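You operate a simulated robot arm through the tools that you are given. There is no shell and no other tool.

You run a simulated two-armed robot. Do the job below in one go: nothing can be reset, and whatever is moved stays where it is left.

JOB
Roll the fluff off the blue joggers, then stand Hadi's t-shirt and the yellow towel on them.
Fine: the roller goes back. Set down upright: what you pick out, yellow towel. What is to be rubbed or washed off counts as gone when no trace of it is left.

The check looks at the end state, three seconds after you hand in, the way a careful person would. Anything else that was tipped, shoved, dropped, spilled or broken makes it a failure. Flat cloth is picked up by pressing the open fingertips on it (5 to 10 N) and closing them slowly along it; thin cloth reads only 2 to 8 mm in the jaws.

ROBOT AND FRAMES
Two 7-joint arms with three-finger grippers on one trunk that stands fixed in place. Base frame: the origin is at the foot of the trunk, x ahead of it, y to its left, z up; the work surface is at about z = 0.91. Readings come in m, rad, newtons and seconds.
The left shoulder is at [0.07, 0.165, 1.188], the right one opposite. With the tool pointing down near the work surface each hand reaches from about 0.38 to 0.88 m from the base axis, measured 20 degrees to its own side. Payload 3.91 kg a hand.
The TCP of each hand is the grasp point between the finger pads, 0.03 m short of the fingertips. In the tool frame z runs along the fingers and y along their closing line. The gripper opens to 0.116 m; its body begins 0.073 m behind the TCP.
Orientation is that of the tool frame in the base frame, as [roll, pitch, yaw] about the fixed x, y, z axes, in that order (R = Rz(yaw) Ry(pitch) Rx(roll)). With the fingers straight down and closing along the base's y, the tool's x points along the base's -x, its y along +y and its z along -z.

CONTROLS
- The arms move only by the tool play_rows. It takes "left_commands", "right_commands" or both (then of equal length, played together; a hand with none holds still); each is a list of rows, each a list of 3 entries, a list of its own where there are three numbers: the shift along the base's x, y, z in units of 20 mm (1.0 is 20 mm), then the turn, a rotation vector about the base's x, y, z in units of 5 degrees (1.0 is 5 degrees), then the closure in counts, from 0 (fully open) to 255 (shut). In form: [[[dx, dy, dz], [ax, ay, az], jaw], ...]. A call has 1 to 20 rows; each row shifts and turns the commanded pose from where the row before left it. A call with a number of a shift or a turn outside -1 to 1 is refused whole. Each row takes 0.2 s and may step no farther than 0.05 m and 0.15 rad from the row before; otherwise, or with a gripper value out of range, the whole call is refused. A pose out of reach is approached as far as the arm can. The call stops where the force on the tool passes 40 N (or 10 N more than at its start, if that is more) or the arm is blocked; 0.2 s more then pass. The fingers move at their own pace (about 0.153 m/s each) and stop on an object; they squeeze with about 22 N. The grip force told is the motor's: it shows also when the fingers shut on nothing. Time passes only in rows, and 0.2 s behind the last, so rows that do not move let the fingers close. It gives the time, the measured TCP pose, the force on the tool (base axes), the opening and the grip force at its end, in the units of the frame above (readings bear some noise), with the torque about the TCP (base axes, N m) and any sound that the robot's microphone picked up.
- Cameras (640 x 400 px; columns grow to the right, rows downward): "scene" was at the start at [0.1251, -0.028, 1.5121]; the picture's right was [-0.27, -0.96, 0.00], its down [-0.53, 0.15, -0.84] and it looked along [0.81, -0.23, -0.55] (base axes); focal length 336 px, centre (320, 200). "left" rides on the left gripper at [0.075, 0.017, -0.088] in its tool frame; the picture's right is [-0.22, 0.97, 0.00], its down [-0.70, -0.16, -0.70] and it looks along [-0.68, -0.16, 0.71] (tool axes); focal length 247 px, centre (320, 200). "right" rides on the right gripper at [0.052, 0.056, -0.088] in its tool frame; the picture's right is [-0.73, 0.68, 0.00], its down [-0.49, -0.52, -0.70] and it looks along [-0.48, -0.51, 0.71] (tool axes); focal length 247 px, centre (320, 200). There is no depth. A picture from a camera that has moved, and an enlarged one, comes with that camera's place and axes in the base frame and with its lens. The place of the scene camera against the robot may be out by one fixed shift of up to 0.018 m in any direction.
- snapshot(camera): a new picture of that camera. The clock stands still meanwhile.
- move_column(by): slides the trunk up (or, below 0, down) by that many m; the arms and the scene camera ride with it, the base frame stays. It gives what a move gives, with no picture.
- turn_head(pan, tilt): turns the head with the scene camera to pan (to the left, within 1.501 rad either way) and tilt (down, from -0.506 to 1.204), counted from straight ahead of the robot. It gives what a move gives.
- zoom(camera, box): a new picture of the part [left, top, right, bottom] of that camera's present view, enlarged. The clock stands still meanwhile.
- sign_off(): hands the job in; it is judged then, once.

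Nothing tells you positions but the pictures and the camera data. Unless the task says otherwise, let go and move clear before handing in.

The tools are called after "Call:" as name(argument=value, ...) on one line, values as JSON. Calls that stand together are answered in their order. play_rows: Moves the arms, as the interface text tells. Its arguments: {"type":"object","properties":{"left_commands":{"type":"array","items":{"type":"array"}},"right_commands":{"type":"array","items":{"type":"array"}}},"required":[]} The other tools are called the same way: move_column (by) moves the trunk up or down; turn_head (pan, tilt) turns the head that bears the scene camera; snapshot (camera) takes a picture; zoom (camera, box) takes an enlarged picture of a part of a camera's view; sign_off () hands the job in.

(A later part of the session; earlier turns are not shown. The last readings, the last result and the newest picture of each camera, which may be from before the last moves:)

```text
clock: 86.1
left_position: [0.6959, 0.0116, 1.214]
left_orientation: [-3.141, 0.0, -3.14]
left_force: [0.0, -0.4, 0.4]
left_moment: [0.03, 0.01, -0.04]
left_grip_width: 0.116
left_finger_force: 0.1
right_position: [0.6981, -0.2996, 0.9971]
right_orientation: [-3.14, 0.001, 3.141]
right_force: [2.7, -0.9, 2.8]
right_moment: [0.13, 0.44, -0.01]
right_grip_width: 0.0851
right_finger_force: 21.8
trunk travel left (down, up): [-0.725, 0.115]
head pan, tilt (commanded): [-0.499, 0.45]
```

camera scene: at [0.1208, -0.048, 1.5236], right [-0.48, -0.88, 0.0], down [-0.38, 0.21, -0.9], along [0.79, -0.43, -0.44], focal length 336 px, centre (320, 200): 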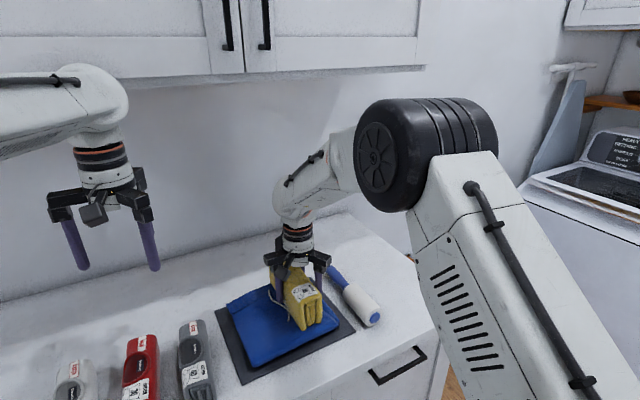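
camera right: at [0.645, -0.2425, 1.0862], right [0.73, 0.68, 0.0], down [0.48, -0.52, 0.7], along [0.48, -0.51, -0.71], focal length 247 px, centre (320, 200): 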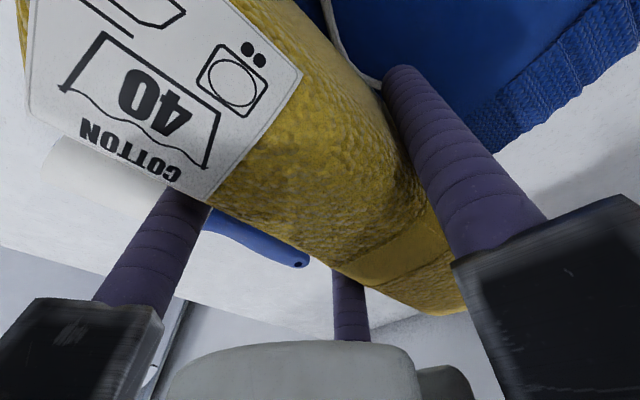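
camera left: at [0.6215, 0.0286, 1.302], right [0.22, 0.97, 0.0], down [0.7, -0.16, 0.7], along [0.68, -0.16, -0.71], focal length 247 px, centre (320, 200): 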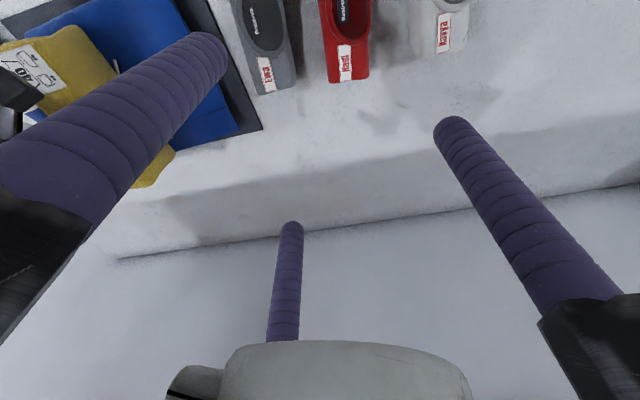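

Call:
zoom(camera="left", box=[0, 0, 270, 200])

Call:
zoom(camera="scene", box=[260, 230, 340, 310])

```text
2.00 times, centred on (135, 100) of left
camera zoom: at [0.6222, 0.0284, 1.3017], right [0.22, 0.97, 0.0], down [0.7, -0.16, 0.7], along [0.68, -0.16, -0.71], focal length 494 px, centre (690, 400)
```

zoom: 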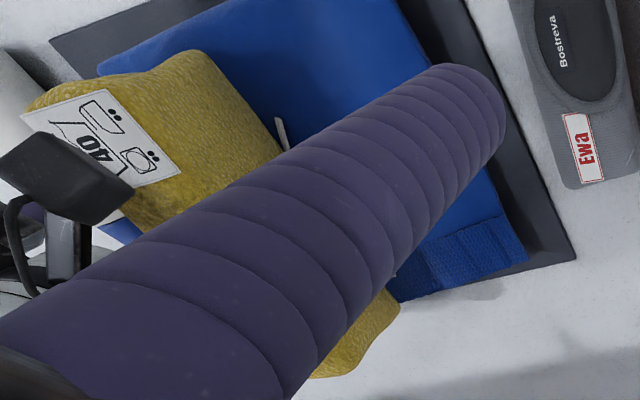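

```text
5.00 times, centred on (300, 270) of scene
camera zoom: at [0.1203, -0.0478, 1.5237], right [-0.48, -0.88, 0.0], down [-0.38, 0.21, -0.9], along [0.79, -0.43, -0.44], focal length 1678 px, centre (420, -150)
```

zoom: 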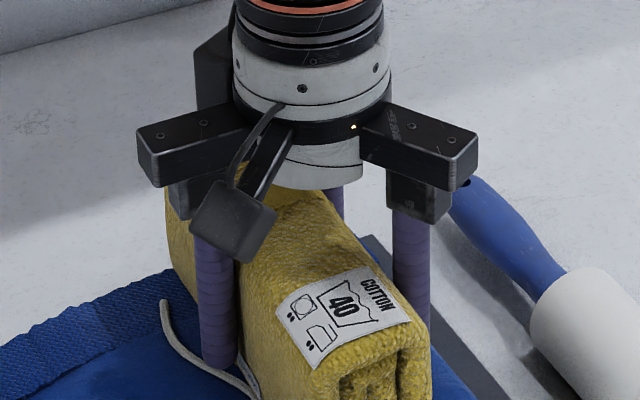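

The towel is resting on the joggers with light pressure. Releasing slowly.

Call:
play_rows(right_commands=[[[0, 0, 0], [0, 0, 0], 90], [[0, 0, 0], [0, 0, 0], 75], [[0, 0, 0], [0, 0, 0], 68], [[0, 0, 0], [0, 0, 0], 62], [[0, 0, 0], [0, 0, 0], 54], [[0, 0, 0], [0, 0, 0], 44], [[0, 0, 0], [0, 0, 0], 30], [[0, 0, 0], [0, 0, 0], 15], [[0, 0, 0], [0, 0, 0], 0], [[0, 0, 0], [0, 0, 0], 0]])

Call:
zoom(camera="scene", box=[200, 220, 400, 390])

Call:
snapshot(camera="right")

```text
clock: 88.3
left_position: [0.6967, 0.0111, 1.2135]
left_orientation: [3.141, 0.001, 3.14]
left_force: [0.3, 0.4, -0.4]
left_moment: [0.01, 0.01, 0.0]
left_grip_width: 0.1161
left_finger_force: 0.0
right_position: [0.6977, -0.2988, 0.9962]
right_orientation: [-3.139, 0.0, -3.141]
right_force: [0.4, -0.1, 0.3]
right_moment: [0.04, -0.01, 0.0]
right_grip_width: 0.1162
right_finger_force: 0.0
trunk travel left (down, up): [-0.725, 0.115]
head pan, tilt (commanded): [-0.499, 0.45]
```

```text
2.35 times, centred on (300, 305) of scene
camera zoom: at [0.1202, -0.0478, 1.5237], right [-0.48, -0.88, 0.0], down [-0.38, 0.21, -0.9], along [0.79, -0.43, -0.44], focal length 790 px, centre (367, -47)
```

zoom: 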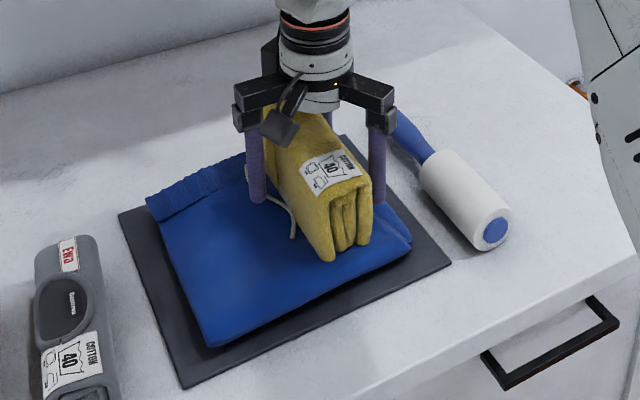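

```text
taken
camera right: at [0.645, -0.2435, 1.0862], right [0.73, 0.68, 0.0], down [0.49, -0.52, 0.7], along [0.48, -0.51, -0.71], focal length 247 px, centre (320, 200)
```

right: 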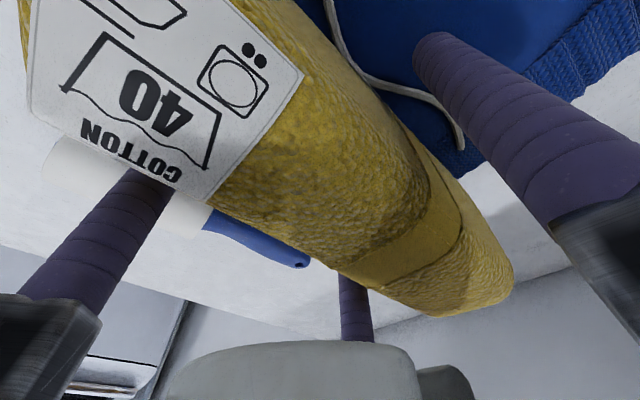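

The towel stands on its own. I lift straight up and retreat the right hand to its start area.

Call:
play_rows(right_commands=[[[0, 0, 0.3], [0, 0, 0], 0], [[0, 0, 0.5], [0, 0, 0], 0], [[0, 0, 0.8], [0, 0, 0], 0], [[0, 0, 0.9], [0, 0, 0], 0], [[0, 0, 0.9], [0, 0, 0], 0], [[0, 0, 0.9], [0, 0, 0], 0], [[0, 0, 0.9], [0, 0, 0], 0], [[0, 0, 0.9], [0, 0, 0], 0], [[0, 0, 0.9], [0, 0, 0], 0], [[0, 0, 0.9], [0, 0, 0], 0], [[0, 0, 0.9], [0, 0, 0], 0], [[0, -0.5, 0.9], [0, 0, 0], 0], [[-0.4, -0.9, 0.9], [0, 0, 0], 0], [[-0.8, -0.9, 0.5], [0, 0, 0], 0], [[-0.9, -0.9, 0], [0, 0, 0], 0], [[-0.9, -0.9, 0], [0, 0, 0], 0], [[-0.9, -0.9, 0], [0, 0, 0], 0], [[-0.9, -0.9, 0], [0, 0, 0], 0], [[-0.9, -0.9, 0], [0, 0, 0], 0], [[-0.9, -0.9, 0], [0, 0, 0], 0]])

Call:
turn_head(pan=-0.2, tilt=0.6)

Call:
snapshot(camera="scene")

Call:
snapshot(camera="right")

```text
clock: 92.5
left_position: [0.6951, 0.0107, 1.2144]
left_orientation: [3.141, 0.001, 3.141]
left_force: [-0.3, -0.6, -0.2]
left_moment: [0.02, -0.01, -0.01]
left_grip_width: 0.116
left_finger_force: 0.1
right_position: [0.5621, -0.4554, 1.2196]
right_orientation: [-3.142, 0.002, 3.141]
right_force: [-0.5, -0.2, 0.3]
right_moment: [0.01, -0.03, -0.02]
right_grip_width: 0.1163
right_finger_force: 0.0
trunk travel left (down, up): [-0.725, 0.115]
head pan, tilt (commanded): [-0.499, 0.45]
```

```text
clock: 93.3
left_position: [0.6957, 0.0119, 1.214]
left_orientation: [-3.139, 0.0, 3.141]
left_force: [0.4, -0.1, -0.5]
left_moment: [0.01, -0.02, 0.01]
left_grip_width: 0.116
left_finger_force: 0.1
right_position: [0.565, -0.4543, 1.2182]
right_orientation: [-3.141, -0.001, 3.139]
right_force: [0.2, 0.2, 0.0]
right_moment: [-0.02, -0.01, 0.0]
right_grip_width: 0.1159
right_finger_force: 0.0
trunk travel left (down, up): [-0.725, 0.115]
head pan, tilt (commanded): [-0.201, 0.6]
```

```text
taken
camera scene: at [0.1263, -0.0213, 1.5101], right [-0.2, -0.98, 0.0], down [-0.55, 0.11, -0.83], along [0.81, -0.17, -0.56], focal length 336 px, centre (320, 200)
```

scene: 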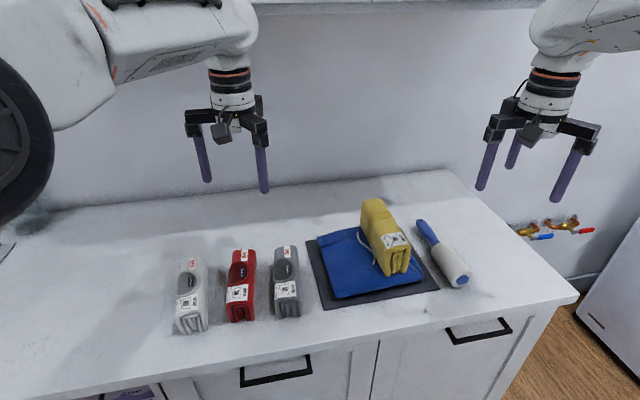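

```text
taken
camera right: at [0.5122, -0.3986, 1.3082], right [0.73, 0.68, 0.0], down [0.49, -0.52, 0.7], along [0.48, -0.51, -0.71], focal length 247 px, centre (320, 200)
```

right: 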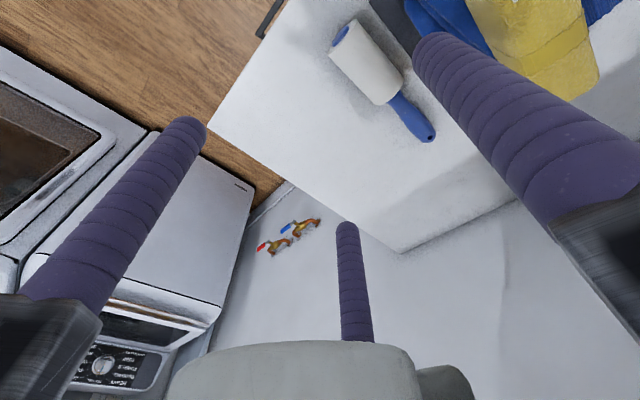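

The towel stands well on the joggers. Now I move the left hand back to look at the red shirt and its neighbours.

Call:
play_rows(left_commands=[[[-0.91, 0.12, -0.4], [0, 0, 0], 0], [[-0.91, 0.12, -0.4], [0, 0, 0], 0], [[-0.91, 0.12, -0.4], [0, 0, 0], 0], [[-0.91, 0.12, -0.4], [0, 0, 0], 0], [[-0.91, 0.12, -0.4], [0, 0, 0], 0], [[-0.91, 0.12, -0.4], [0, 0, 0], 0], [[-0.91, 0.12, -0.4], [0, 0, 0], 0], [[-0.91, 0.12, -0.4], [0, 0, 0], 0], [[0, 0, 0], [0, 0, 0], 0]])

Call:
snapshot(camera="left")

Call:
zoom(camera="left", box=[180, 20, 480, 220])

Call:
zoom(camera="scene", box=[160, 220, 440, 350])

```text
clock: 95.3
left_position: [0.5487, 0.0324, 1.1494]
left_orientation: [-3.141, 0.0, -3.141]
left_force: [0.2, 0.5, -0.4]
left_moment: [0.05, 0.03, -0.02]
left_grip_width: 0.1159
left_finger_force: 0.0
right_position: [0.5655, -0.4549, 1.2195]
right_orientation: [-3.14, 0.001, -3.141]
right_force: [-0.1, -0.4, -0.3]
right_moment: [0.02, 0.01, 0.01]
right_grip_width: 0.1162
right_finger_force: 0.0
trunk travel left (down, up): [-0.725, 0.115]
head pan, tilt (commanded): [-0.201, 0.6]
```

```text
taken
camera left: at [0.4763, 0.049, 1.2372], right [0.22, 0.97, 0.0], down [0.7, -0.16, 0.7], along [0.68, -0.16, -0.71], focal length 247 px, centre (320, 200)
```

left: 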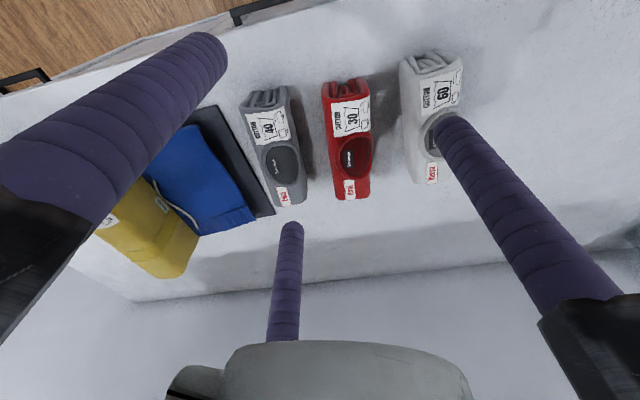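

```text
2.00 times, centred on (330, 120) of left
camera zoom: at [0.4763, 0.049, 1.2372], right [0.22, 0.97, 0.0], down [0.7, -0.16, 0.7], along [0.68, -0.16, -0.71], focal length 494 px, centre (300, 360)
```

zoom: 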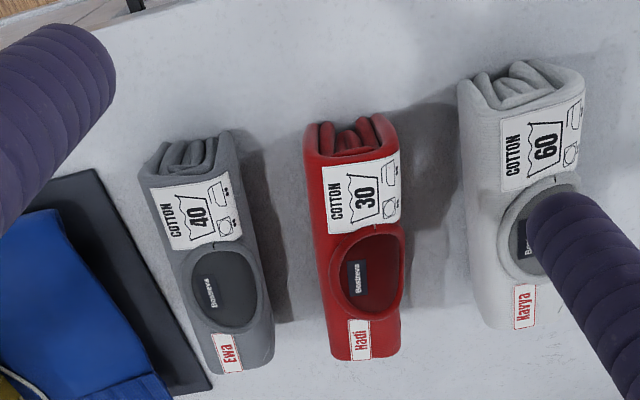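

```text
2.29 times, centred on (300, 285) of scene
camera zoom: at [0.1264, -0.0214, 1.5101], right [-0.2, -0.98, 0.0], down [-0.55, 0.11, -0.82], along [0.81, -0.16, -0.57], focal length 767 px, centre (366, 6)
```

zoom: 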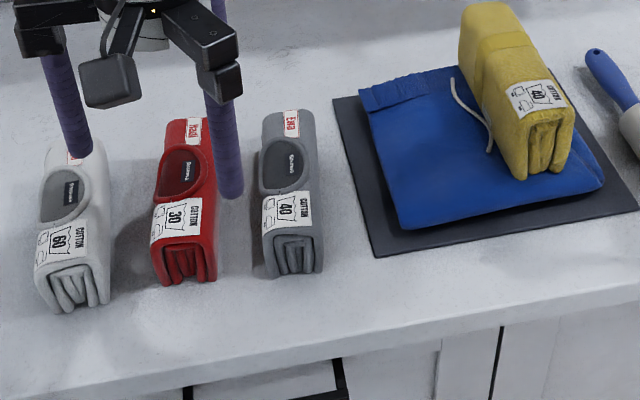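

Red shirt: centre ≈(0.655, 0.047), 50 mm wide, turned ≈ -4°, with ~4 cm gaps to its neighbours. I bring the left hand above it with a partly closed opening.

Call:
play_rows(left_commands=[[[0.75, 0.01, -0.7], [0, 0, -0.12], 45], [[0.75, 0.01, -0.7], [0, 0, -0.12], 45], [[0.75, 0.01, -0.7], [0, 0, -0.12], 45], [[0.75, 0.01, -0.7], [0, 0, -0.12], 45], [[0.75, 0.01, -0.7], [0, 0, -0.12], 45], [[0.75, 0.01, -0.7], [0, 0, -0.12], 45], [[0.75, 0.01, -0.7], [0, 0, -0.14], 45], [[0, 0, 0], [0, 0, 0], 45]])

Call:
snapshot(camera="left")

Call:
zoom(camera="scene", box=[160, 180, 340, 350])

```text
clock: 97.1
left_position: [0.6553, 0.0318, 1.0508]
left_orientation: [3.14, 0.0, 3.066]
left_force: [0.4, -0.1, 0.0]
left_moment: [-0.03, 0.0, 0.0]
left_grip_width: 0.0957
left_finger_force: 0.0
right_position: [0.5632, -0.4547, 1.2199]
right_orientation: [-3.139, 0.0, -3.141]
right_force: [0.2, -0.1, 0.4]
right_moment: [0.01, -0.03, -0.02]
right_grip_width: 0.1161
right_finger_force: 0.0
trunk travel left (down, up): [-0.725, 0.115]
head pan, tilt (commanded): [-0.201, 0.6]
```

```text
taken
camera left: at [0.5824, 0.0537, 1.1389], right [0.3, 0.96, 0.0], down [0.68, -0.21, 0.7], along [0.67, -0.21, -0.71], focal length 247 px, centre (320, 200)
```

left: 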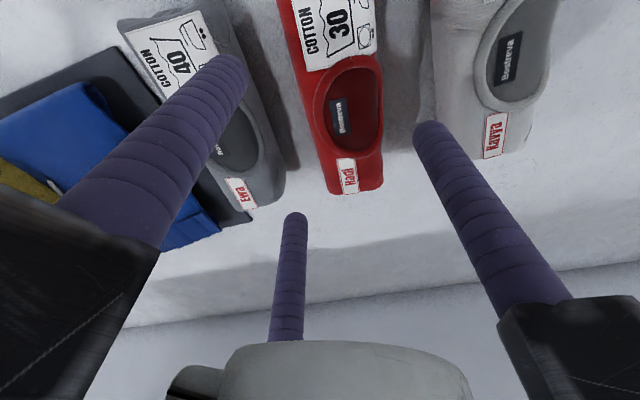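

```text
2.35 times, centred on (250, 265) of scene
camera zoom: at [0.1252, -0.0214, 1.5102], right [-0.2, -0.98, 0.0], down [-0.55, 0.11, -0.83], along [0.81, -0.16, -0.56], focal length 790 px, centre (485, 47)
```

zoom: 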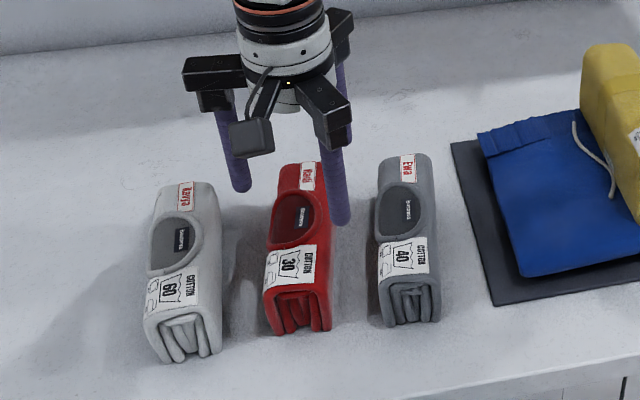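

Call:
play_rows(left_commands=[[[0, 0.1, -0.4], [0, 0, -0.2], 45], [[0, 0, -0.8], [0, 0, 0], 45], [[0, 0, -0.8], [0, 0, 0], 45], [[0, 0, -0.5], [0, 0, 0], 45], [[0, 0, 0], [0, 0, 0], 45]])

Call:
snapshot(camera="left")

Call:
zoom(camera="scene", box=[180, 210, 320, 340])

```text
clock: 98.3
left_position: [0.6554, 0.034, 1.0025]
left_orientation: [3.14, -0.001, 3.05]
left_force: [-0.3, 0.7, -0.1]
left_moment: [0.0, 0.01, 0.01]
left_grip_width: 0.0958
left_finger_force: 0.1
right_position: [0.5655, -0.455, 1.2188]
right_orientation: [-3.139, 0.001, 3.14]
right_force: [0.7, 0.4, -0.2]
right_moment: [-0.03, 0.04, 0.02]
right_grip_width: 0.1158
right_finger_force: 0.0
trunk travel left (down, up): [-0.725, 0.115]
head pan, tilt (commanded): [-0.201, 0.6]
```

```text
taken
camera left: at [0.5836, 0.0576, 1.0905], right [0.31, 0.95, 0.0], down [0.68, -0.22, 0.7], along [0.66, -0.22, -0.71], focal length 247 px, centre (320, 200)
```

left: 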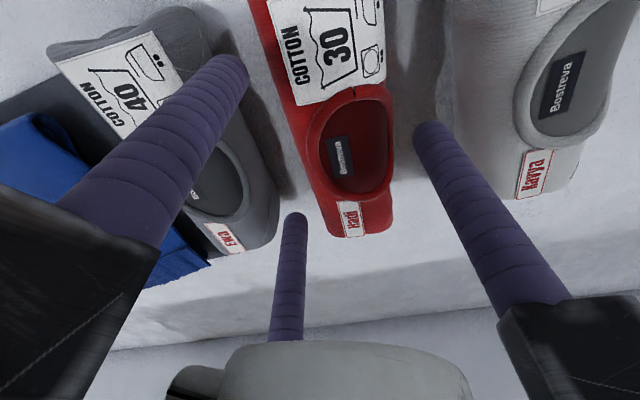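

```text
3.08 times, centred on (250, 275) of scene
camera zoom: at [0.1257, -0.0215, 1.5102], right [-0.2, -0.98, 0.0], down [-0.55, 0.11, -0.83], along [0.81, -0.16, -0.56], focal length 1033 px, centre (535, -31)
```

zoom: 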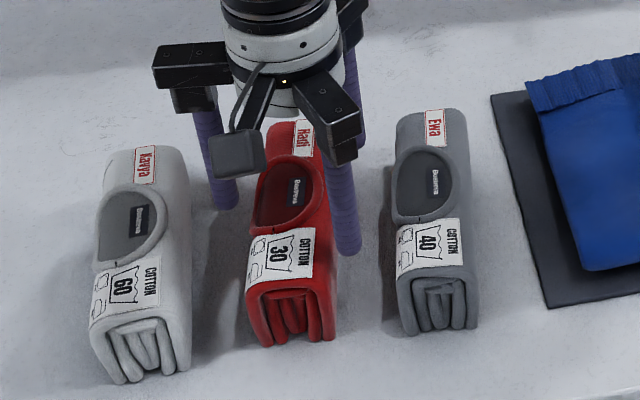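

Call:
play_rows(left_commands=[[[0, 0, -0.5], [0, 0, 0], 45], [[0, 0, -0.5], [0, 0, 0], 45], [[0, 0, -0.5], [0, 0, 0], 45], [[0, 0, -0.5], [0, 0, 0], 45], [[0, 0, -0.5], [0, 0, 0], 45], [[0, 0, 0], [0, 0, 0], 45]])

Call:
snapshot(camera="left")

Call:
zoom(camera="scene", box=[180, 210, 320, 340])

```text
clock: 99.7
left_position: [0.6554, 0.0341, 0.9514]
left_orientation: [-3.141, 0.0, 3.05]
left_force: [-0.4, -0.7, 0.9]
left_moment: [0.01, 0.0, 0.0]
left_grip_width: 0.0958
left_finger_force: 0.1
right_position: [0.5656, -0.4543, 1.2195]
right_orientation: [-3.14, 0.0, 3.141]
right_force: [0.4, -0.4, -0.4]
right_moment: [0.01, -0.03, 0.0]
right_grip_width: 0.1162
right_finger_force: 0.1
trunk travel left (down, up): [-0.725, 0.115]
head pan, tilt (commanded): [-0.201, 0.6]
```

```text
taken
camera left: at [0.5833, 0.057, 1.0396], right [0.31, 0.95, 0.0], down [0.68, -0.22, 0.7], along [0.66, -0.22, -0.71], focal length 247 px, centre (320, 200)
```

left: 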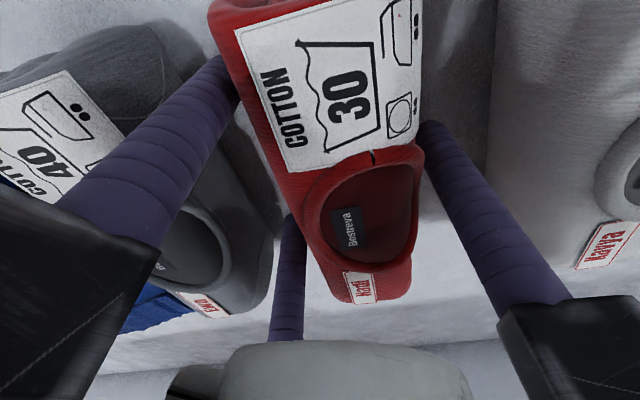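

```text
3.08 times, centred on (250, 275) of scene
camera zoom: at [0.1258, -0.0214, 1.5101], right [-0.2, -0.98, 0.0], down [-0.55, 0.11, -0.82], along [0.81, -0.16, -0.57], focal length 1033 px, centre (535, -31)
```

zoom: 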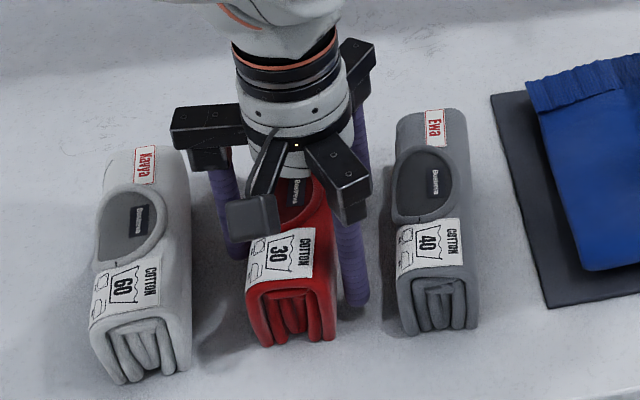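

Call:
play_rows(left_commands=[[[0, 0, 0], [0, 0, 0], 60], [[0, 0, 0], [0, 0, 0], 70], [[0, 0, 0], [0, 0, 0], 80], [[0, 0, 0], [0, 0, 0], 90], [[0, 0, 0], [0, 0, 0], 100], [[0, 0, 0], [0, 0, 0], 115], [[0, 0, 0], [0, 0, 0], 150], [[0, 0, 0], [0, 0, 0], 255], [[0, 0, 0], [0, 0, 0], 255]])

Call:
snapshot(camera="left")

Call:
zoom(camera="scene", box=[180, 210, 320, 340])

```text
clock: 101.7
left_position: [0.6558, 0.0341, 0.9522]
left_orientation: [-3.141, -0.001, 3.048]
left_force: [0.6, 0.8, 1.2]
left_moment: [0.0, -0.01, -0.02]
left_grip_width: 0.0795
left_finger_force: 21.9
right_position: [0.5649, -0.4545, 1.2187]
right_orientation: [-3.14, 0.0, 3.14]
right_force: [0.0, 0.7, 0.5]
right_moment: [-0.02, -0.03, -0.01]
right_grip_width: 0.1159
right_finger_force: 0.0
trunk travel left (down, up): [-0.725, 0.115]
head pan, tilt (commanded): [-0.201, 0.6]
```

```text
taken
camera left: at [0.5834, 0.0572, 1.0396], right [0.31, 0.95, 0.0], down [0.68, -0.22, 0.7], along [0.66, -0.22, -0.71], focal length 247 px, centre (320, 200)
```

left: 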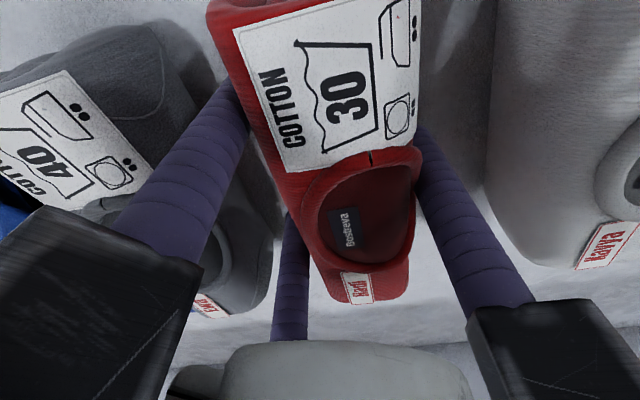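

```text
3.08 times, centred on (250, 275) of scene
camera zoom: at [0.1259, -0.0213, 1.5101], right [-0.2, -0.98, 0.0], down [-0.55, 0.11, -0.82], along [0.81, -0.16, -0.57], focal length 1033 px, centre (535, -31)
```

zoom: 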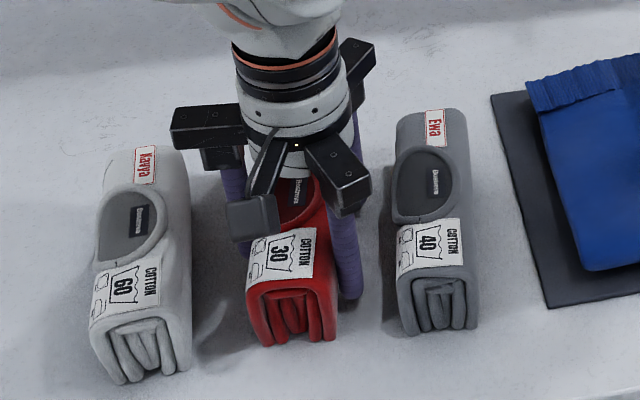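

Gripped Hadi's shirt (≈55 mm wide). Lifting slowly.

Call:
play_rows(left_commands=[[[0, 0, 0.2], [0, 0, 0], 255], [[0, 0, 0.3], [0, 0, 0], 255], [[0, 0, 0.5], [0, 0, 0], 255], [[0, 0, 0.5], [0, 0, 0], 255], [[0, 0, 0], [0, 0, 0], 255]])

Call:
zoom(camera="scene", box=[180, 190, 320, 340])

Call:
snapshot(camera="left")

```text
clock: 102.9
left_position: [0.6556, 0.0332, 0.9799]
left_orientation: [3.142, 0.001, 3.05]
left_force: [0.4, 0.4, -1.8]
left_moment: [-0.02, 0.01, 0.01]
left_grip_width: 0.0793
left_finger_force: 21.9
right_position: [0.5661, -0.4545, 1.2188]
right_orientation: [-3.139, -0.001, 3.14]
right_force: [-0.1, 0.8, -0.6]
right_moment: [-0.01, 0.02, 0.0]
right_grip_width: 0.1158
right_finger_force: 0.3
trunk travel left (down, up): [-0.725, 0.115]
head pan, tilt (commanded): [-0.201, 0.6]
```

```text
2.67 times, centred on (250, 265) of scene
camera zoom: at [0.1264, -0.0214, 1.5101], right [-0.2, -0.98, 0.0], down [-0.55, 0.11, -0.82], along [0.81, -0.16, -0.57], focal length 895 px, centre (507, 27)
```

zoom: 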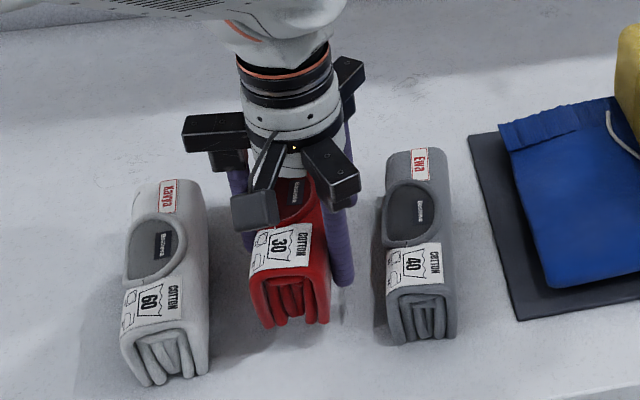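

```text
taken
camera left: at [0.5839, 0.057, 1.0691], right [0.31, 0.95, 0.0], down [0.68, -0.22, 0.7], along [0.66, -0.22, -0.71], focal length 247 px, centre (320, 200)
```

left: 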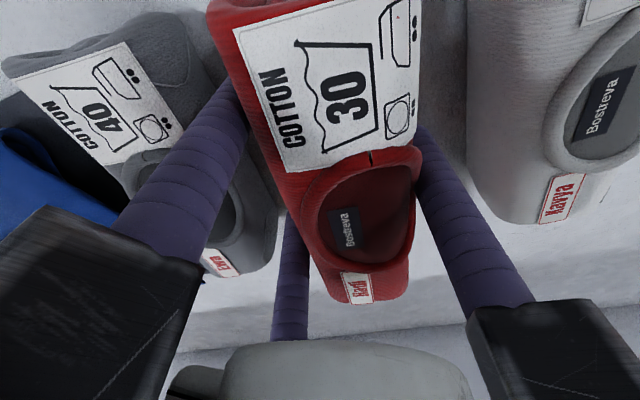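

Held well (~1.6 N). I raise it clear of the grey shirt and carry it over the joggers' left half, squaring it up.

Call:
play_rows(left_commands=[[[0, 0, 0.9], [0, 0, 0], 255], [[0, 0, 0.95], [0, 0, 0], 255], [[0, 0, 0.95], [0, 0, 0], 255], [[0, 0, 0.95], [0, 0, 0], 255], [[0, 0, 0.95], [0, 0, 0], 255], [[0, 0, 0.8], [0, 0, 0], 255], [[0.13, -0.6, 0], [0, 0, 0.05], 255], [[0.13, -0.92, 0], [0, 0, 0.08], 255], [[0.13, -0.92, 0], [0, 0, 0.08], 255], [[0.13, -0.92, 0], [0, 0, 0.08], 255], [[0.13, -0.92, 0], [0, 0, 0.08], 255], [[0.13, -0.92, 0], [0, 0, 0.08], 255], [[0.13, -0.92, 0], [0, 0, 0.08], 255], [[0.13, -0.92, 0], [0, 0, 0.08], 255], [[0.13, -0.92, 0], [0, 0, 0.08], 255], [[0.13, -0.92, 0], [0, 0, 0.08], 255], [[0.13, -0.92, 0], [0, 0, 0.08], 255], [[0.13, -0.92, 0], [0, 0, 0.1], 255], [[0.13, -0.92, 0], [0, 0, 0.1], 255], [[0, 0, 0], [0, 0, 0], 255]])

Call:
snapshot(camera="scene")

Call:
zoom(camera="scene", box=[280, 160, 460, 310])

Call:
snapshot(camera="left")

```text
clock: 107.1
left_position: [0.6846, -0.1865, 1.0822]
left_orientation: [3.139, -0.001, -3.141]
left_force: [-0.3, 0.7, -1.4]
left_moment: [-0.02, -0.01, -0.01]
left_grip_width: 0.0791
left_finger_force: 22.3
left hand out of reach, approached as far as the arm can: row 19
right_position: [0.5646, -0.4555, 1.2184]
right_orientation: [-3.14, -0.001, 3.142]
right_force: [0.3, -0.5, -0.7]
right_moment: [0.02, 0.03, -0.03]
right_grip_width: 0.116
right_finger_force: 0.0
trunk travel left (down, up): [-0.725, 0.115]
head pan, tilt (commanded): [-0.201, 0.6]
```

```text
taken
camera scene: at [0.126, -0.0216, 1.5101], right [-0.2, -0.98, 0.0], down [-0.55, 0.11, -0.82], along [0.81, -0.16, -0.57], focal length 336 px, centre (320, 200)
```

scene: 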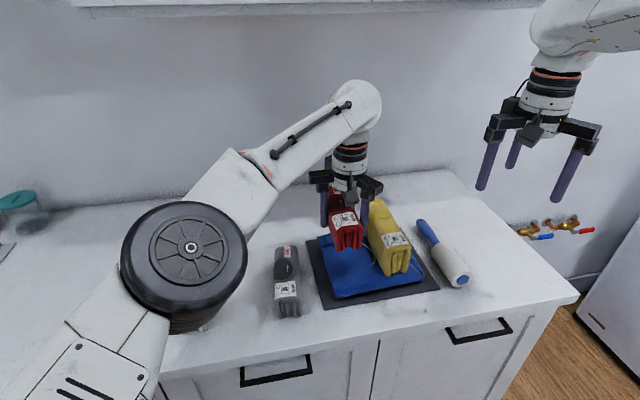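

```text
2.67 times, centred on (370, 235) of scene
camera zoom: at [0.126, -0.0216, 1.5101], right [-0.2, -0.98, 0.0], down [-0.55, 0.11, -0.82], along [0.81, -0.16, -0.57], focal length 895 px, centre (187, 107)
```

zoom: 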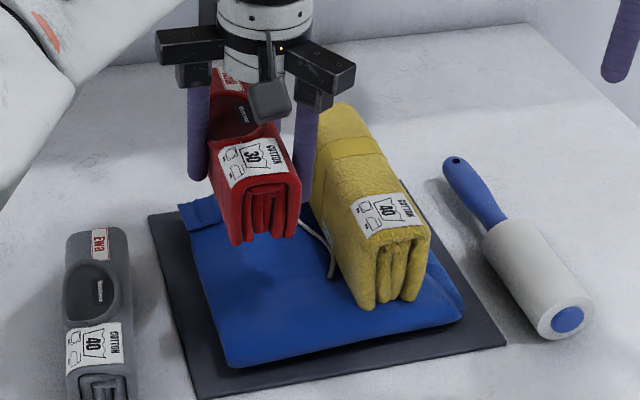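

```text
taken
camera left: at [0.6106, -0.1698, 1.1699], right [0.22, 0.97, 0.0], down [0.7, -0.16, 0.7], along [0.68, -0.16, -0.71], focal length 247 px, centre (320, 200)
```

left: 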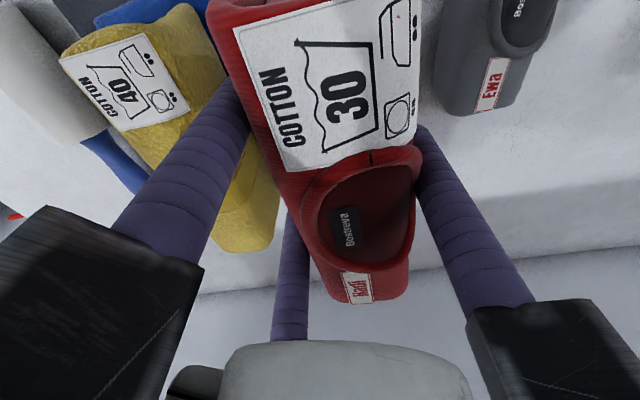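

The arm is near its reach limit at this height; I lower first, then shift a little further right.

Call:
play_rows(left_commands=[[[-0.1, 0, -0.75], [0, 0, 0], 255], [[-0.1, 0, -0.75], [0, 0, 0], 255], [[0, 0, -0.75], [0, 0, 0], 255], [[0, -0.35, -0.75], [0, 0, 0], 255], [[0, -0.35, 0], [0, 0, 0], 255], [[0, 0, 0], [0, 0, 0], 255]])

Call:
zoom(camera="scene", box=[280, 170, 460, 310])

Call:
snapshot(camera="left")

```text
clock: 108.5
left_position: [0.6817, -0.1977, 1.0207]
left_orientation: [-3.141, 0.0, -3.14]
left_force: [-0.1, -0.4, -1.0]
left_moment: [-0.04, 0.0, 0.0]
left_grip_width: 0.0792
left_finger_force: 21.9
right_position: [0.5658, -0.4551, 1.2185]
right_orientation: [-3.14, 0.001, -3.142]
right_force: [0.8, -0.4, 0.0]
right_moment: [-0.01, 0.02, 0.0]
right_grip_width: 0.1162
right_finger_force: 0.0
trunk travel left (down, up): [-0.725, 0.115]
head pan, tilt (commanded): [-0.201, 0.6]
```

```text
2.86 times, centred on (370, 240) of scene
camera zoom: at [0.126, -0.0214, 1.5101], right [-0.2, -0.98, 0.0], down [-0.55, 0.11, -0.82], along [0.81, -0.16, -0.57], focal length 959 px, centre (177, 86)
```

zoom: 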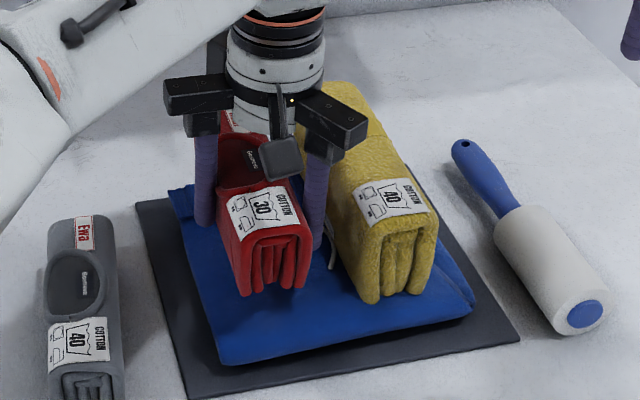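

```text
taken
camera left: at [0.6072, -0.1821, 1.1091], right [0.22, 0.97, 0.0], down [0.7, -0.16, 0.7], along [0.68, -0.16, -0.71], focal length 247 px, centre (320, 200)
```

left: 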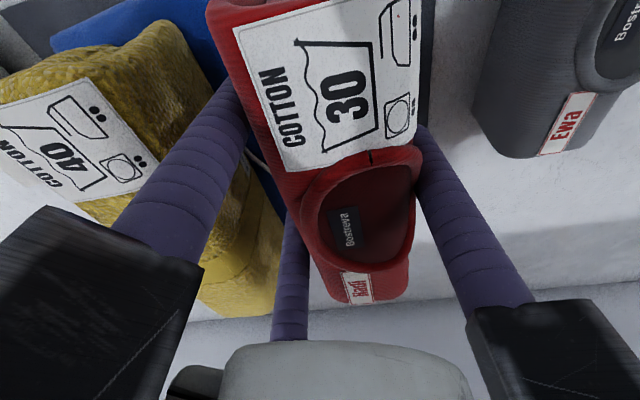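

Call:
play_rows(left_commands=[[[0, -0.1, -0.5], [0, 0, 0], 255], [[0, 0, -0.4], [0, 0, 0], 255], [[0, 0, -0.15], [0, 0, 0], 255], [[0, 0, 0], [0, 0, 0], 255]])

```text
clock: 109.5
left_position: [0.6815, -0.2018, 1.0009]
left_orientation: [-3.14, 0.0, 3.141]
left_force: [-0.8, -0.6, -0.7]
left_moment: [-0.04, 0.02, -0.02]
left_grip_width: 0.0793
left_finger_force: 22.4
right_position: [0.5648, -0.4545, 1.2204]
right_orientation: [-3.141, 0.0, -3.14]
right_force: [-0.5, -1.0, 0.5]
right_moment: [-0.03, 0.0, 0.01]
right_grip_width: 0.1161
right_finger_force: 0.1
trunk travel left (down, up): [-0.725, 0.115]
head pan, tilt (commanded): [-0.201, 0.6]
```

Call:
play_rows(left_commands=[[[0, 0, -0.12], [0, 0, 0], 255], [[0, 0, -0.08], [0, 0, 0], 255], [[0, 0, 0], [0, 0, 0], 255]])

Call:
zoom(camera="scene", box=[300, 190, 440, 300])

```text
clock: 110.3
left_position: [0.6816, -0.2024, 0.9978]
left_orientation: [3.141, -0.001, 3.14]
left_force: [0.6, -0.1, -1.2]
left_moment: [-0.03, 0.0, -0.02]
left_grip_width: 0.0794
left_finger_force: 21.8
right_position: [0.5652, -0.4547, 1.2201]
right_orientation: [-3.139, -0.001, -3.141]
right_force: [-0.2, 0.2, -0.3]
right_moment: [0.0, 0.04, 0.0]
right_grip_width: 0.1159
right_finger_force: 0.0
trunk travel left (down, up): [-0.725, 0.115]
head pan, tilt (commanded): [-0.201, 0.6]
```

```text
3.64 times, centred on (370, 245) of scene
camera zoom: at [0.1262, -0.0216, 1.5101], right [-0.2, -0.98, 0.0], down [-0.55, 0.11, -0.82], along [0.81, -0.16, -0.57], focal length 1220 px, centre (138, 36)
```

zoom: 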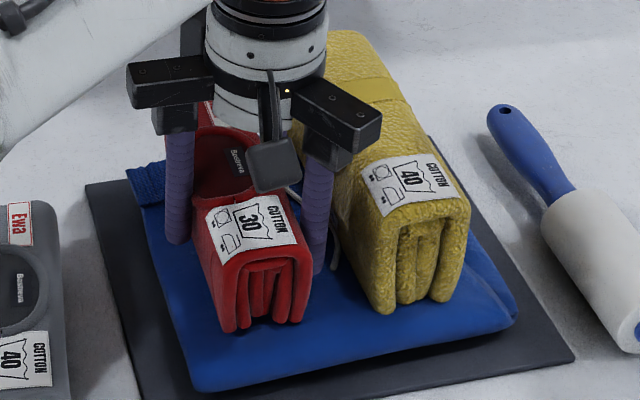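

Call:
play_rows(left_commands=[[[0, 0, -0.1], [0, 0, 0], 255], [[0, 0, 0], [0, 0, 0], 255]])

```text
clock: 110.9
left_position: [0.6807, -0.2015, 0.9954]
left_orientation: [3.141, -0.001, -3.141]
left_force: [-0.5, 0.0, -1.3]
left_moment: [0.02, 0.04, 0.01]
left_grip_width: 0.0794
left_finger_force: 22.5
right_position: [0.5648, -0.4557, 1.219]
right_orientation: [-3.14, -0.001, 3.141]
right_force: [0.5, -0.5, -0.3]
right_moment: [0.01, 0.0, 0.0]
right_grip_width: 0.1158
right_finger_force: 0.0
trunk travel left (down, up): [-0.725, 0.115]
head pan, tilt (commanded): [-0.201, 0.6]
```

Call:
play_rows(left_commands=[[[0, 0, -0.1], [0, 0, 0], 255], [[0, 0, 0], [0, 0, 0], 255]])

```text
clock: 111.5
left_position: [0.6811, -0.2029, 0.9938]
left_orientation: [-3.141, 0.0, 3.141]
left_force: [-0.2, -0.3, -2.5]
left_moment: [-0.03, 0.03, 0.03]
left_grip_width: 0.079
left_finger_force: 21.7
right_position: [0.5642, -0.4538, 1.2197]
right_orientation: [-3.139, -0.001, -3.141]
right_force: [0.1, 0.2, -0.8]
right_moment: [0.01, 0.03, 0.01]
right_grip_width: 0.1159
right_finger_force: 0.1
trunk travel left (down, up): [-0.725, 0.115]
head pan, tilt (commanded): [-0.201, 0.6]
```

Call:
play_rows(left_commands=[[[0, 0, -0.08], [0, 0, 0], 255], [[0, 0, 0], [0, 0, 0], 255]])

```text
clock: 112.1
left_position: [0.6816, -0.2012, 0.9914]
left_orientation: [3.142, 0.0, 3.141]
left_force: [1.1, 0.9, -0.2]
left_moment: [0.02, 0.05, -0.01]
left_grip_width: 0.0792
left_finger_force: 21.8
right_position: [0.5651, -0.4542, 1.2198]
right_orientation: [-3.141, 0.0, -3.141]
right_force: [-0.2, 0.6, 0.9]
right_moment: [0.01, -0.01, 0.03]
right_grip_width: 0.116
right_finger_force: 0.1
trunk travel left (down, up): [-0.725, 0.115]
head pan, tilt (commanded): [-0.201, 0.6]
```

Call:
play_rows(left_commands=[[[0, 0, -0.04], [0, 0, 0], 255], [[0, 0, 0], [0, 0, 0], 255]])

```text
clock: 112.7
left_position: [0.6812, -0.2022, 0.9915]
left_orientation: [3.141, 0.002, -3.142]
left_force: [3.4, -1.8, 6.9]
left_moment: [0.05, 0.47, 0.07]
left_grip_width: 0.0793
left_finger_force: 22.5
right_position: [0.5649, -0.4544, 1.2203]
right_orientation: [-3.14, -0.001, 3.142]
right_force: [-0.3, 0.0, 0.7]
right_moment: [0.02, 0.02, -0.01]
right_grip_width: 0.1163
right_finger_force: 0.0
trunk travel left (down, up): [-0.725, 0.115]
head pan, tilt (commanded): [-0.201, 0.6]
```

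Gentle contact reached (~8 N). Opening just enough to release without touching the towel.

Call:
play_rows(left_commands=[[[0, 0, 0], [0, 0, 0], 105], [[0, 0, 0], [0, 0, 0], 90], [[0, 0, 0], [0, 0, 0], 80], [[0, 0, 0], [0, 0, 0], 74], [[0, 0, 0], [0, 0, 0], 66], [[0, 0, 0], [0, 0, 0], 56], [[0, 0, 0], [0, 0, 0], 46], [[0, 0, 0], [0, 0, 0], 36], [[0, 0, 0], [0, 0, 0], 36]])

Call:
zoom(camera="scene", box=[300, 190, 440, 300])

Call:
snapshot(camera="left")

```text
clock: 114.7
left_position: [0.6814, -0.2022, 0.9911]
left_orientation: [3.141, 0.0, -3.141]
left_force: [0.9, -0.1, 0.3]
left_moment: [0.03, 0.02, 0.0]
left_grip_width: 0.0997
left_finger_force: 0.1
right_position: [0.5638, -0.4553, 1.2187]
right_orientation: [-3.14, 0.001, -3.141]
right_force: [0.2, -0.2, 0.4]
right_moment: [0.0, 0.03, 0.02]
right_grip_width: 0.1158
right_finger_force: 0.0
trunk travel left (down, up): [-0.725, 0.115]
head pan, tilt (commanded): [-0.201, 0.6]
```

```text
3.64 times, centred on (370, 245) of scene
camera zoom: at [0.126, -0.0215, 1.5101], right [-0.2, -0.98, 0.0], down [-0.55, 0.11, -0.82], along [0.81, -0.16, -0.57], focal length 1220 px, centre (138, 36)
```

zoom: 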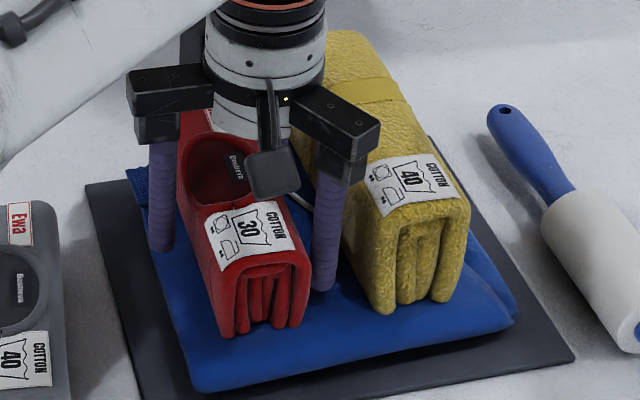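

```text
taken
camera left: at [0.6076, -0.1853, 1.0788], right [0.22, 0.97, 0.0], down [0.7, -0.16, 0.7], along [0.68, -0.16, -0.71], focal length 247 px, centre (320, 200)
```

left: 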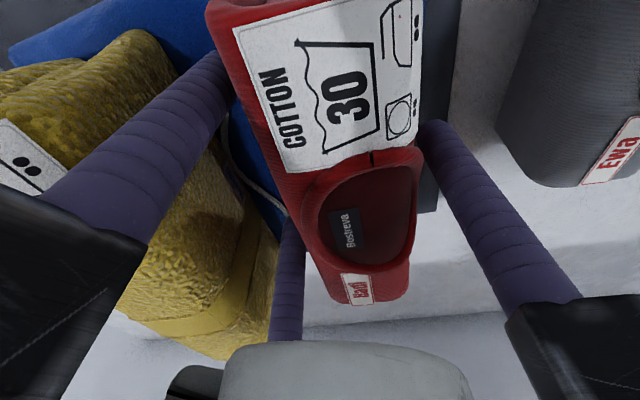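

The shirt stands by itself. I centre the opening 2 mm and lift straight up.

Call:
play_rows(left_commands=[[[0, -0.1, 0.05], [0, 0, 0], 36], [[0, 0, 0.3], [0, 0, 0], 36], [[0, 0, 0.4], [0, 0, 0], 36], [[0, 0, 0.5], [0, 0, 0], 36], [[0, 0, 0], [0, 0, 0], 36]])

Call:
zoom(camera="scene", box=[300, 170, 440, 300])

```text
clock: 115.9
left_position: [0.681, -0.2049, 1.0161]
left_orientation: [-3.139, 0.003, -3.141]
left_force: [1.3, 0.0, -0.3]
left_moment: [0.01, -0.02, -0.01]
left_grip_width: 0.0996
left_finger_force: 0.1
right_position: [0.5647, -0.4546, 1.218]
right_orientation: [-3.139, 0.001, 3.141]
right_force: [0.2, -0.2, -0.2]
right_moment: [-0.01, -0.02, -0.02]
right_grip_width: 0.116
right_finger_force: 0.1
trunk travel left (down, up): [-0.725, 0.115]
head pan, tilt (commanded): [-0.201, 0.6]
```

```text
3.08 times, centred on (370, 235) of scene
camera zoom: at [0.1261, -0.0215, 1.5101], right [-0.2, -0.98, 0.0], down [-0.55, 0.11, -0.82], along [0.81, -0.16, -0.57], focal length 1033 px, centre (166, 92)
```

zoom: 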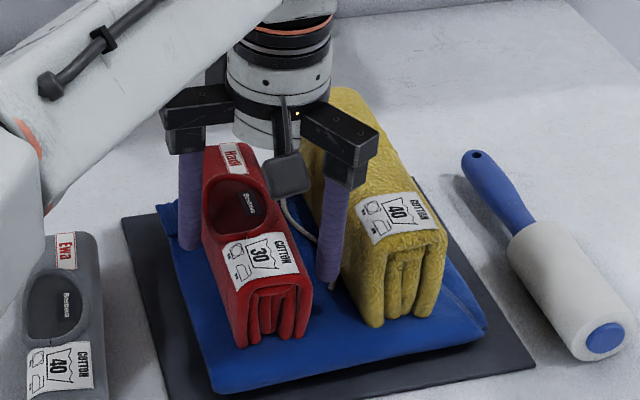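

To keep the lift perfectly vertical near the reach limit, I raise the trunk instead.

Call:
move_column(by=0.07)

Call:
snapshot(camera="scene")

Call:
snapshot(camera="left")

```text
clock: 117.0
left_position: [0.679, -0.2041, 1.0857]
left_orientation: [-3.14, -0.001, 3.137]
left_force: [-0.2, -1.0, 0.4]
left_moment: [0.0, 0.01, -0.02]
left_grip_width: 0.0995
left_finger_force: 0.1
right_position: [0.5652, -0.4563, 1.2879]
right_orientation: [-3.14, -0.002, -3.141]
right_force: [-0.3, -0.4, 0.6]
right_moment: [0.03, 0.0, 0.02]
right_grip_width: 0.116
right_finger_force: 0.1
trunk travel left (down, up): [-0.795, 0.045]
head pan, tilt (commanded): [-0.201, 0.6]
```

```text
taken
camera scene: at [0.1262, -0.0216, 1.58], right [-0.2, -0.98, 0.0], down [-0.55, 0.11, -0.82], along [0.81, -0.16, -0.57], focal length 336 px, centre (320, 200)
```

scene: 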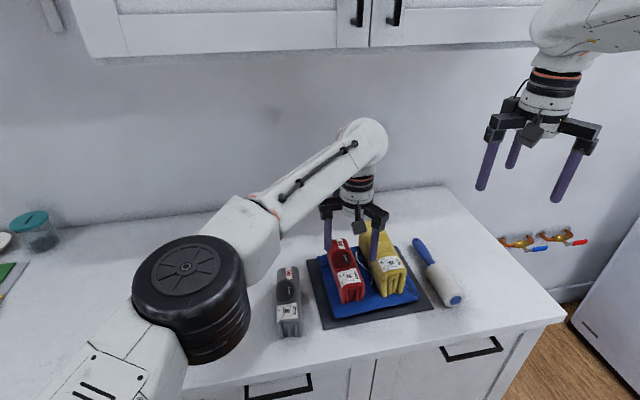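

```text
taken
camera left: at [0.6066, -0.1873, 1.1744], right [0.22, 0.97, 0.0], down [0.7, -0.16, 0.7], along [0.68, -0.16, -0.71], focal length 247 px, centre (320, 200)
```

left: 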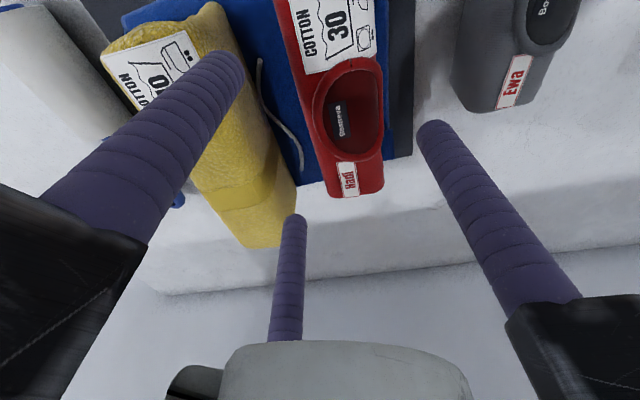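

Both stand on the joggers and the fingers are clear. I retreat the left hand to its side and inspect everything.

Call:
play_rows(left_commands=[[[0, 0.2, 0.8], [0, 0, 0], 30], [[0, 0.8, 0.9], [0, 0, 0], 20], [[0, 0.9, 0.9], [0, 0, 0], 0], [[0, 0.9, 0.9], [0, 0, 0], 0], [[0, 0.9, 0.9], [0, 0, 0], 0], [[0, 0.9, 0.9], [0, 0, 0], 0], [[0, 0.9, 0.5], [0, 0, 0], 0], [[0, 0.9, 0.3], [0, 0, 0], 0], [[0, 0.9, 0], [0, 0, 0], 0], [[0, 0.9, 0], [0, 0, 0], 0], [[0, 0.9, 0], [0, 0, 0], 0], [[0, 0.9, 0], [0, 0, 0], 0], [[0, 0.9, 0], [0, 0, 0], 0], [[0, 0.9, 0], [0, 0, 0], 0], [[0, 0.9, 0], [0, 0, 0], 0], [[0, 0, 0], [0, 0, 0], 0]])

Call:
snapshot(camera="scene")

Call:
zoom(camera="scene", box=[280, 200, 480, 330])

Call:
zoom(camera="scene", box=[140, 220, 340, 350])

Call:
snapshot(camera="left")

Call:
snapshot(camera="right")

```text
clock: 120.4
left_position: [0.6803, 0.0494, 1.2075]
left_orientation: [-3.14, 0.001, 3.141]
left_force: [-0.5, -0.1, 0.6]
left_moment: [-0.01, 0.03, 0.02]
left_grip_width: 0.116
left_finger_force: 0.1
right_position: [0.5648, -0.4538, 1.2897]
right_orientation: [3.14, 0.0, -3.141]
right_force: [1.0, -0.3, 0.9]
right_moment: [-0.01, 0.05, -0.02]
right_grip_width: 0.116
right_finger_force: 0.0
trunk travel left (down, up): [-0.795, 0.045]
head pan, tilt (commanded): [-0.201, 0.6]
```

```text
taken
camera scene: at [0.1261, -0.0219, 1.5801], right [-0.2, -0.98, 0.0], down [-0.55, 0.11, -0.82], along [0.81, -0.16, -0.57], focal length 336 px, centre (320, 200)
```

scene: 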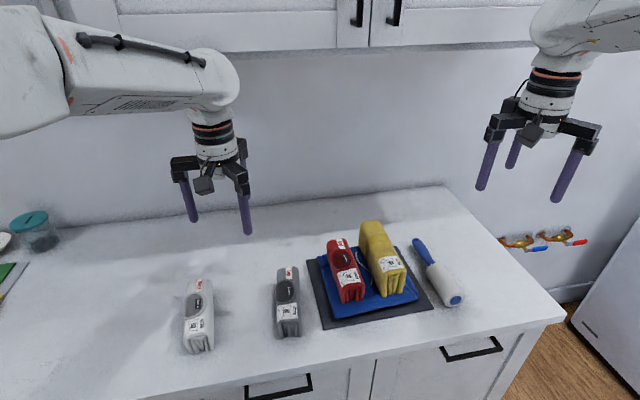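

```text
3.08 times, centred on (380, 265) of scene
camera zoom: at [0.1261, -0.0219, 1.5801], right [-0.2, -0.98, 0.0], down [-0.55, 0.11, -0.82], along [0.81, -0.16, -0.57], focal length 1033 px, centre (135, 0)
```

zoom: 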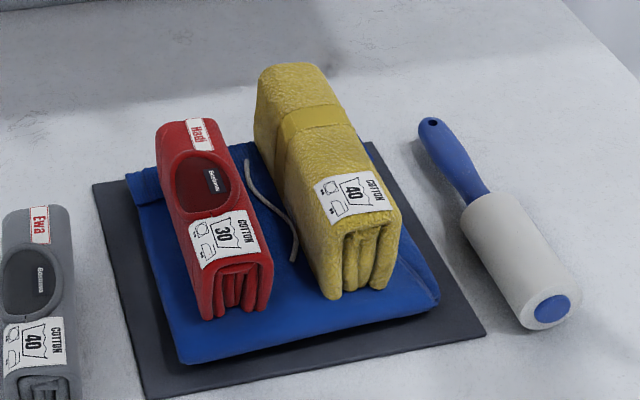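

```text
3.08 times, centred on (240, 285) of scene
camera zoom: at [0.1261, -0.0219, 1.5801], right [-0.2, -0.98, 0.0], down [-0.55, 0.11, -0.82], along [0.81, -0.16, -0.57], focal length 1033 px, centre (566, -62)
```

zoom: 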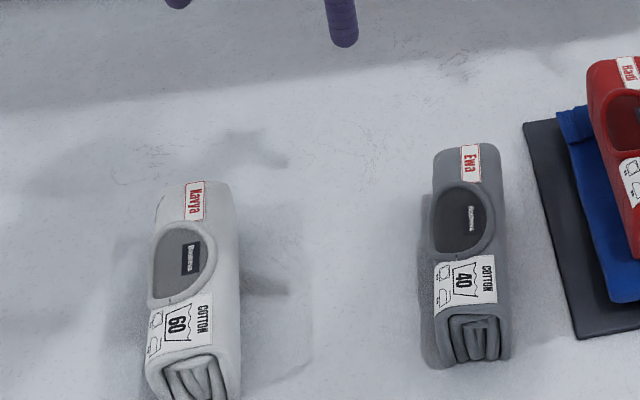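

```text
taken
camera left: at [0.6072, 0.0662, 1.2962], right [0.22, 0.97, 0.0], down [0.7, -0.16, 0.7], along [0.68, -0.16, -0.71], focal length 247 px, centre (320, 200)
```

left: 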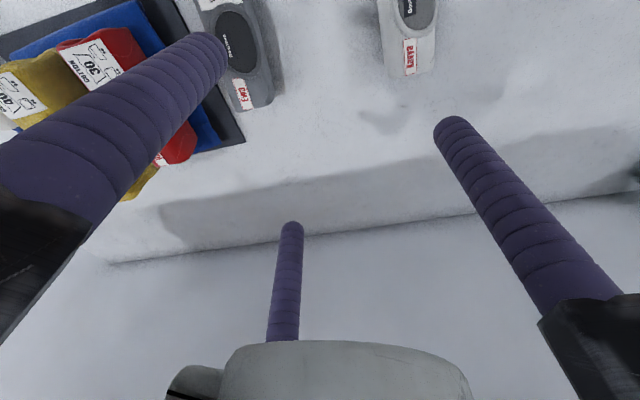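

```text
taken
camera right: at [0.5119, -0.3993, 1.3781], right [0.73, 0.68, 0.0], down [0.49, -0.52, 0.7], along [0.48, -0.51, -0.71], focal length 247 px, centre (320, 200)
```

right: 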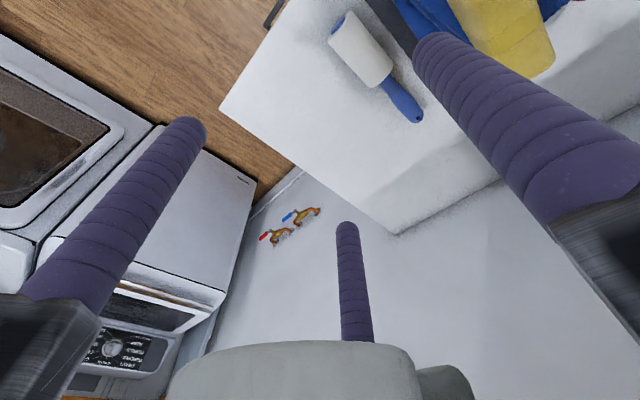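

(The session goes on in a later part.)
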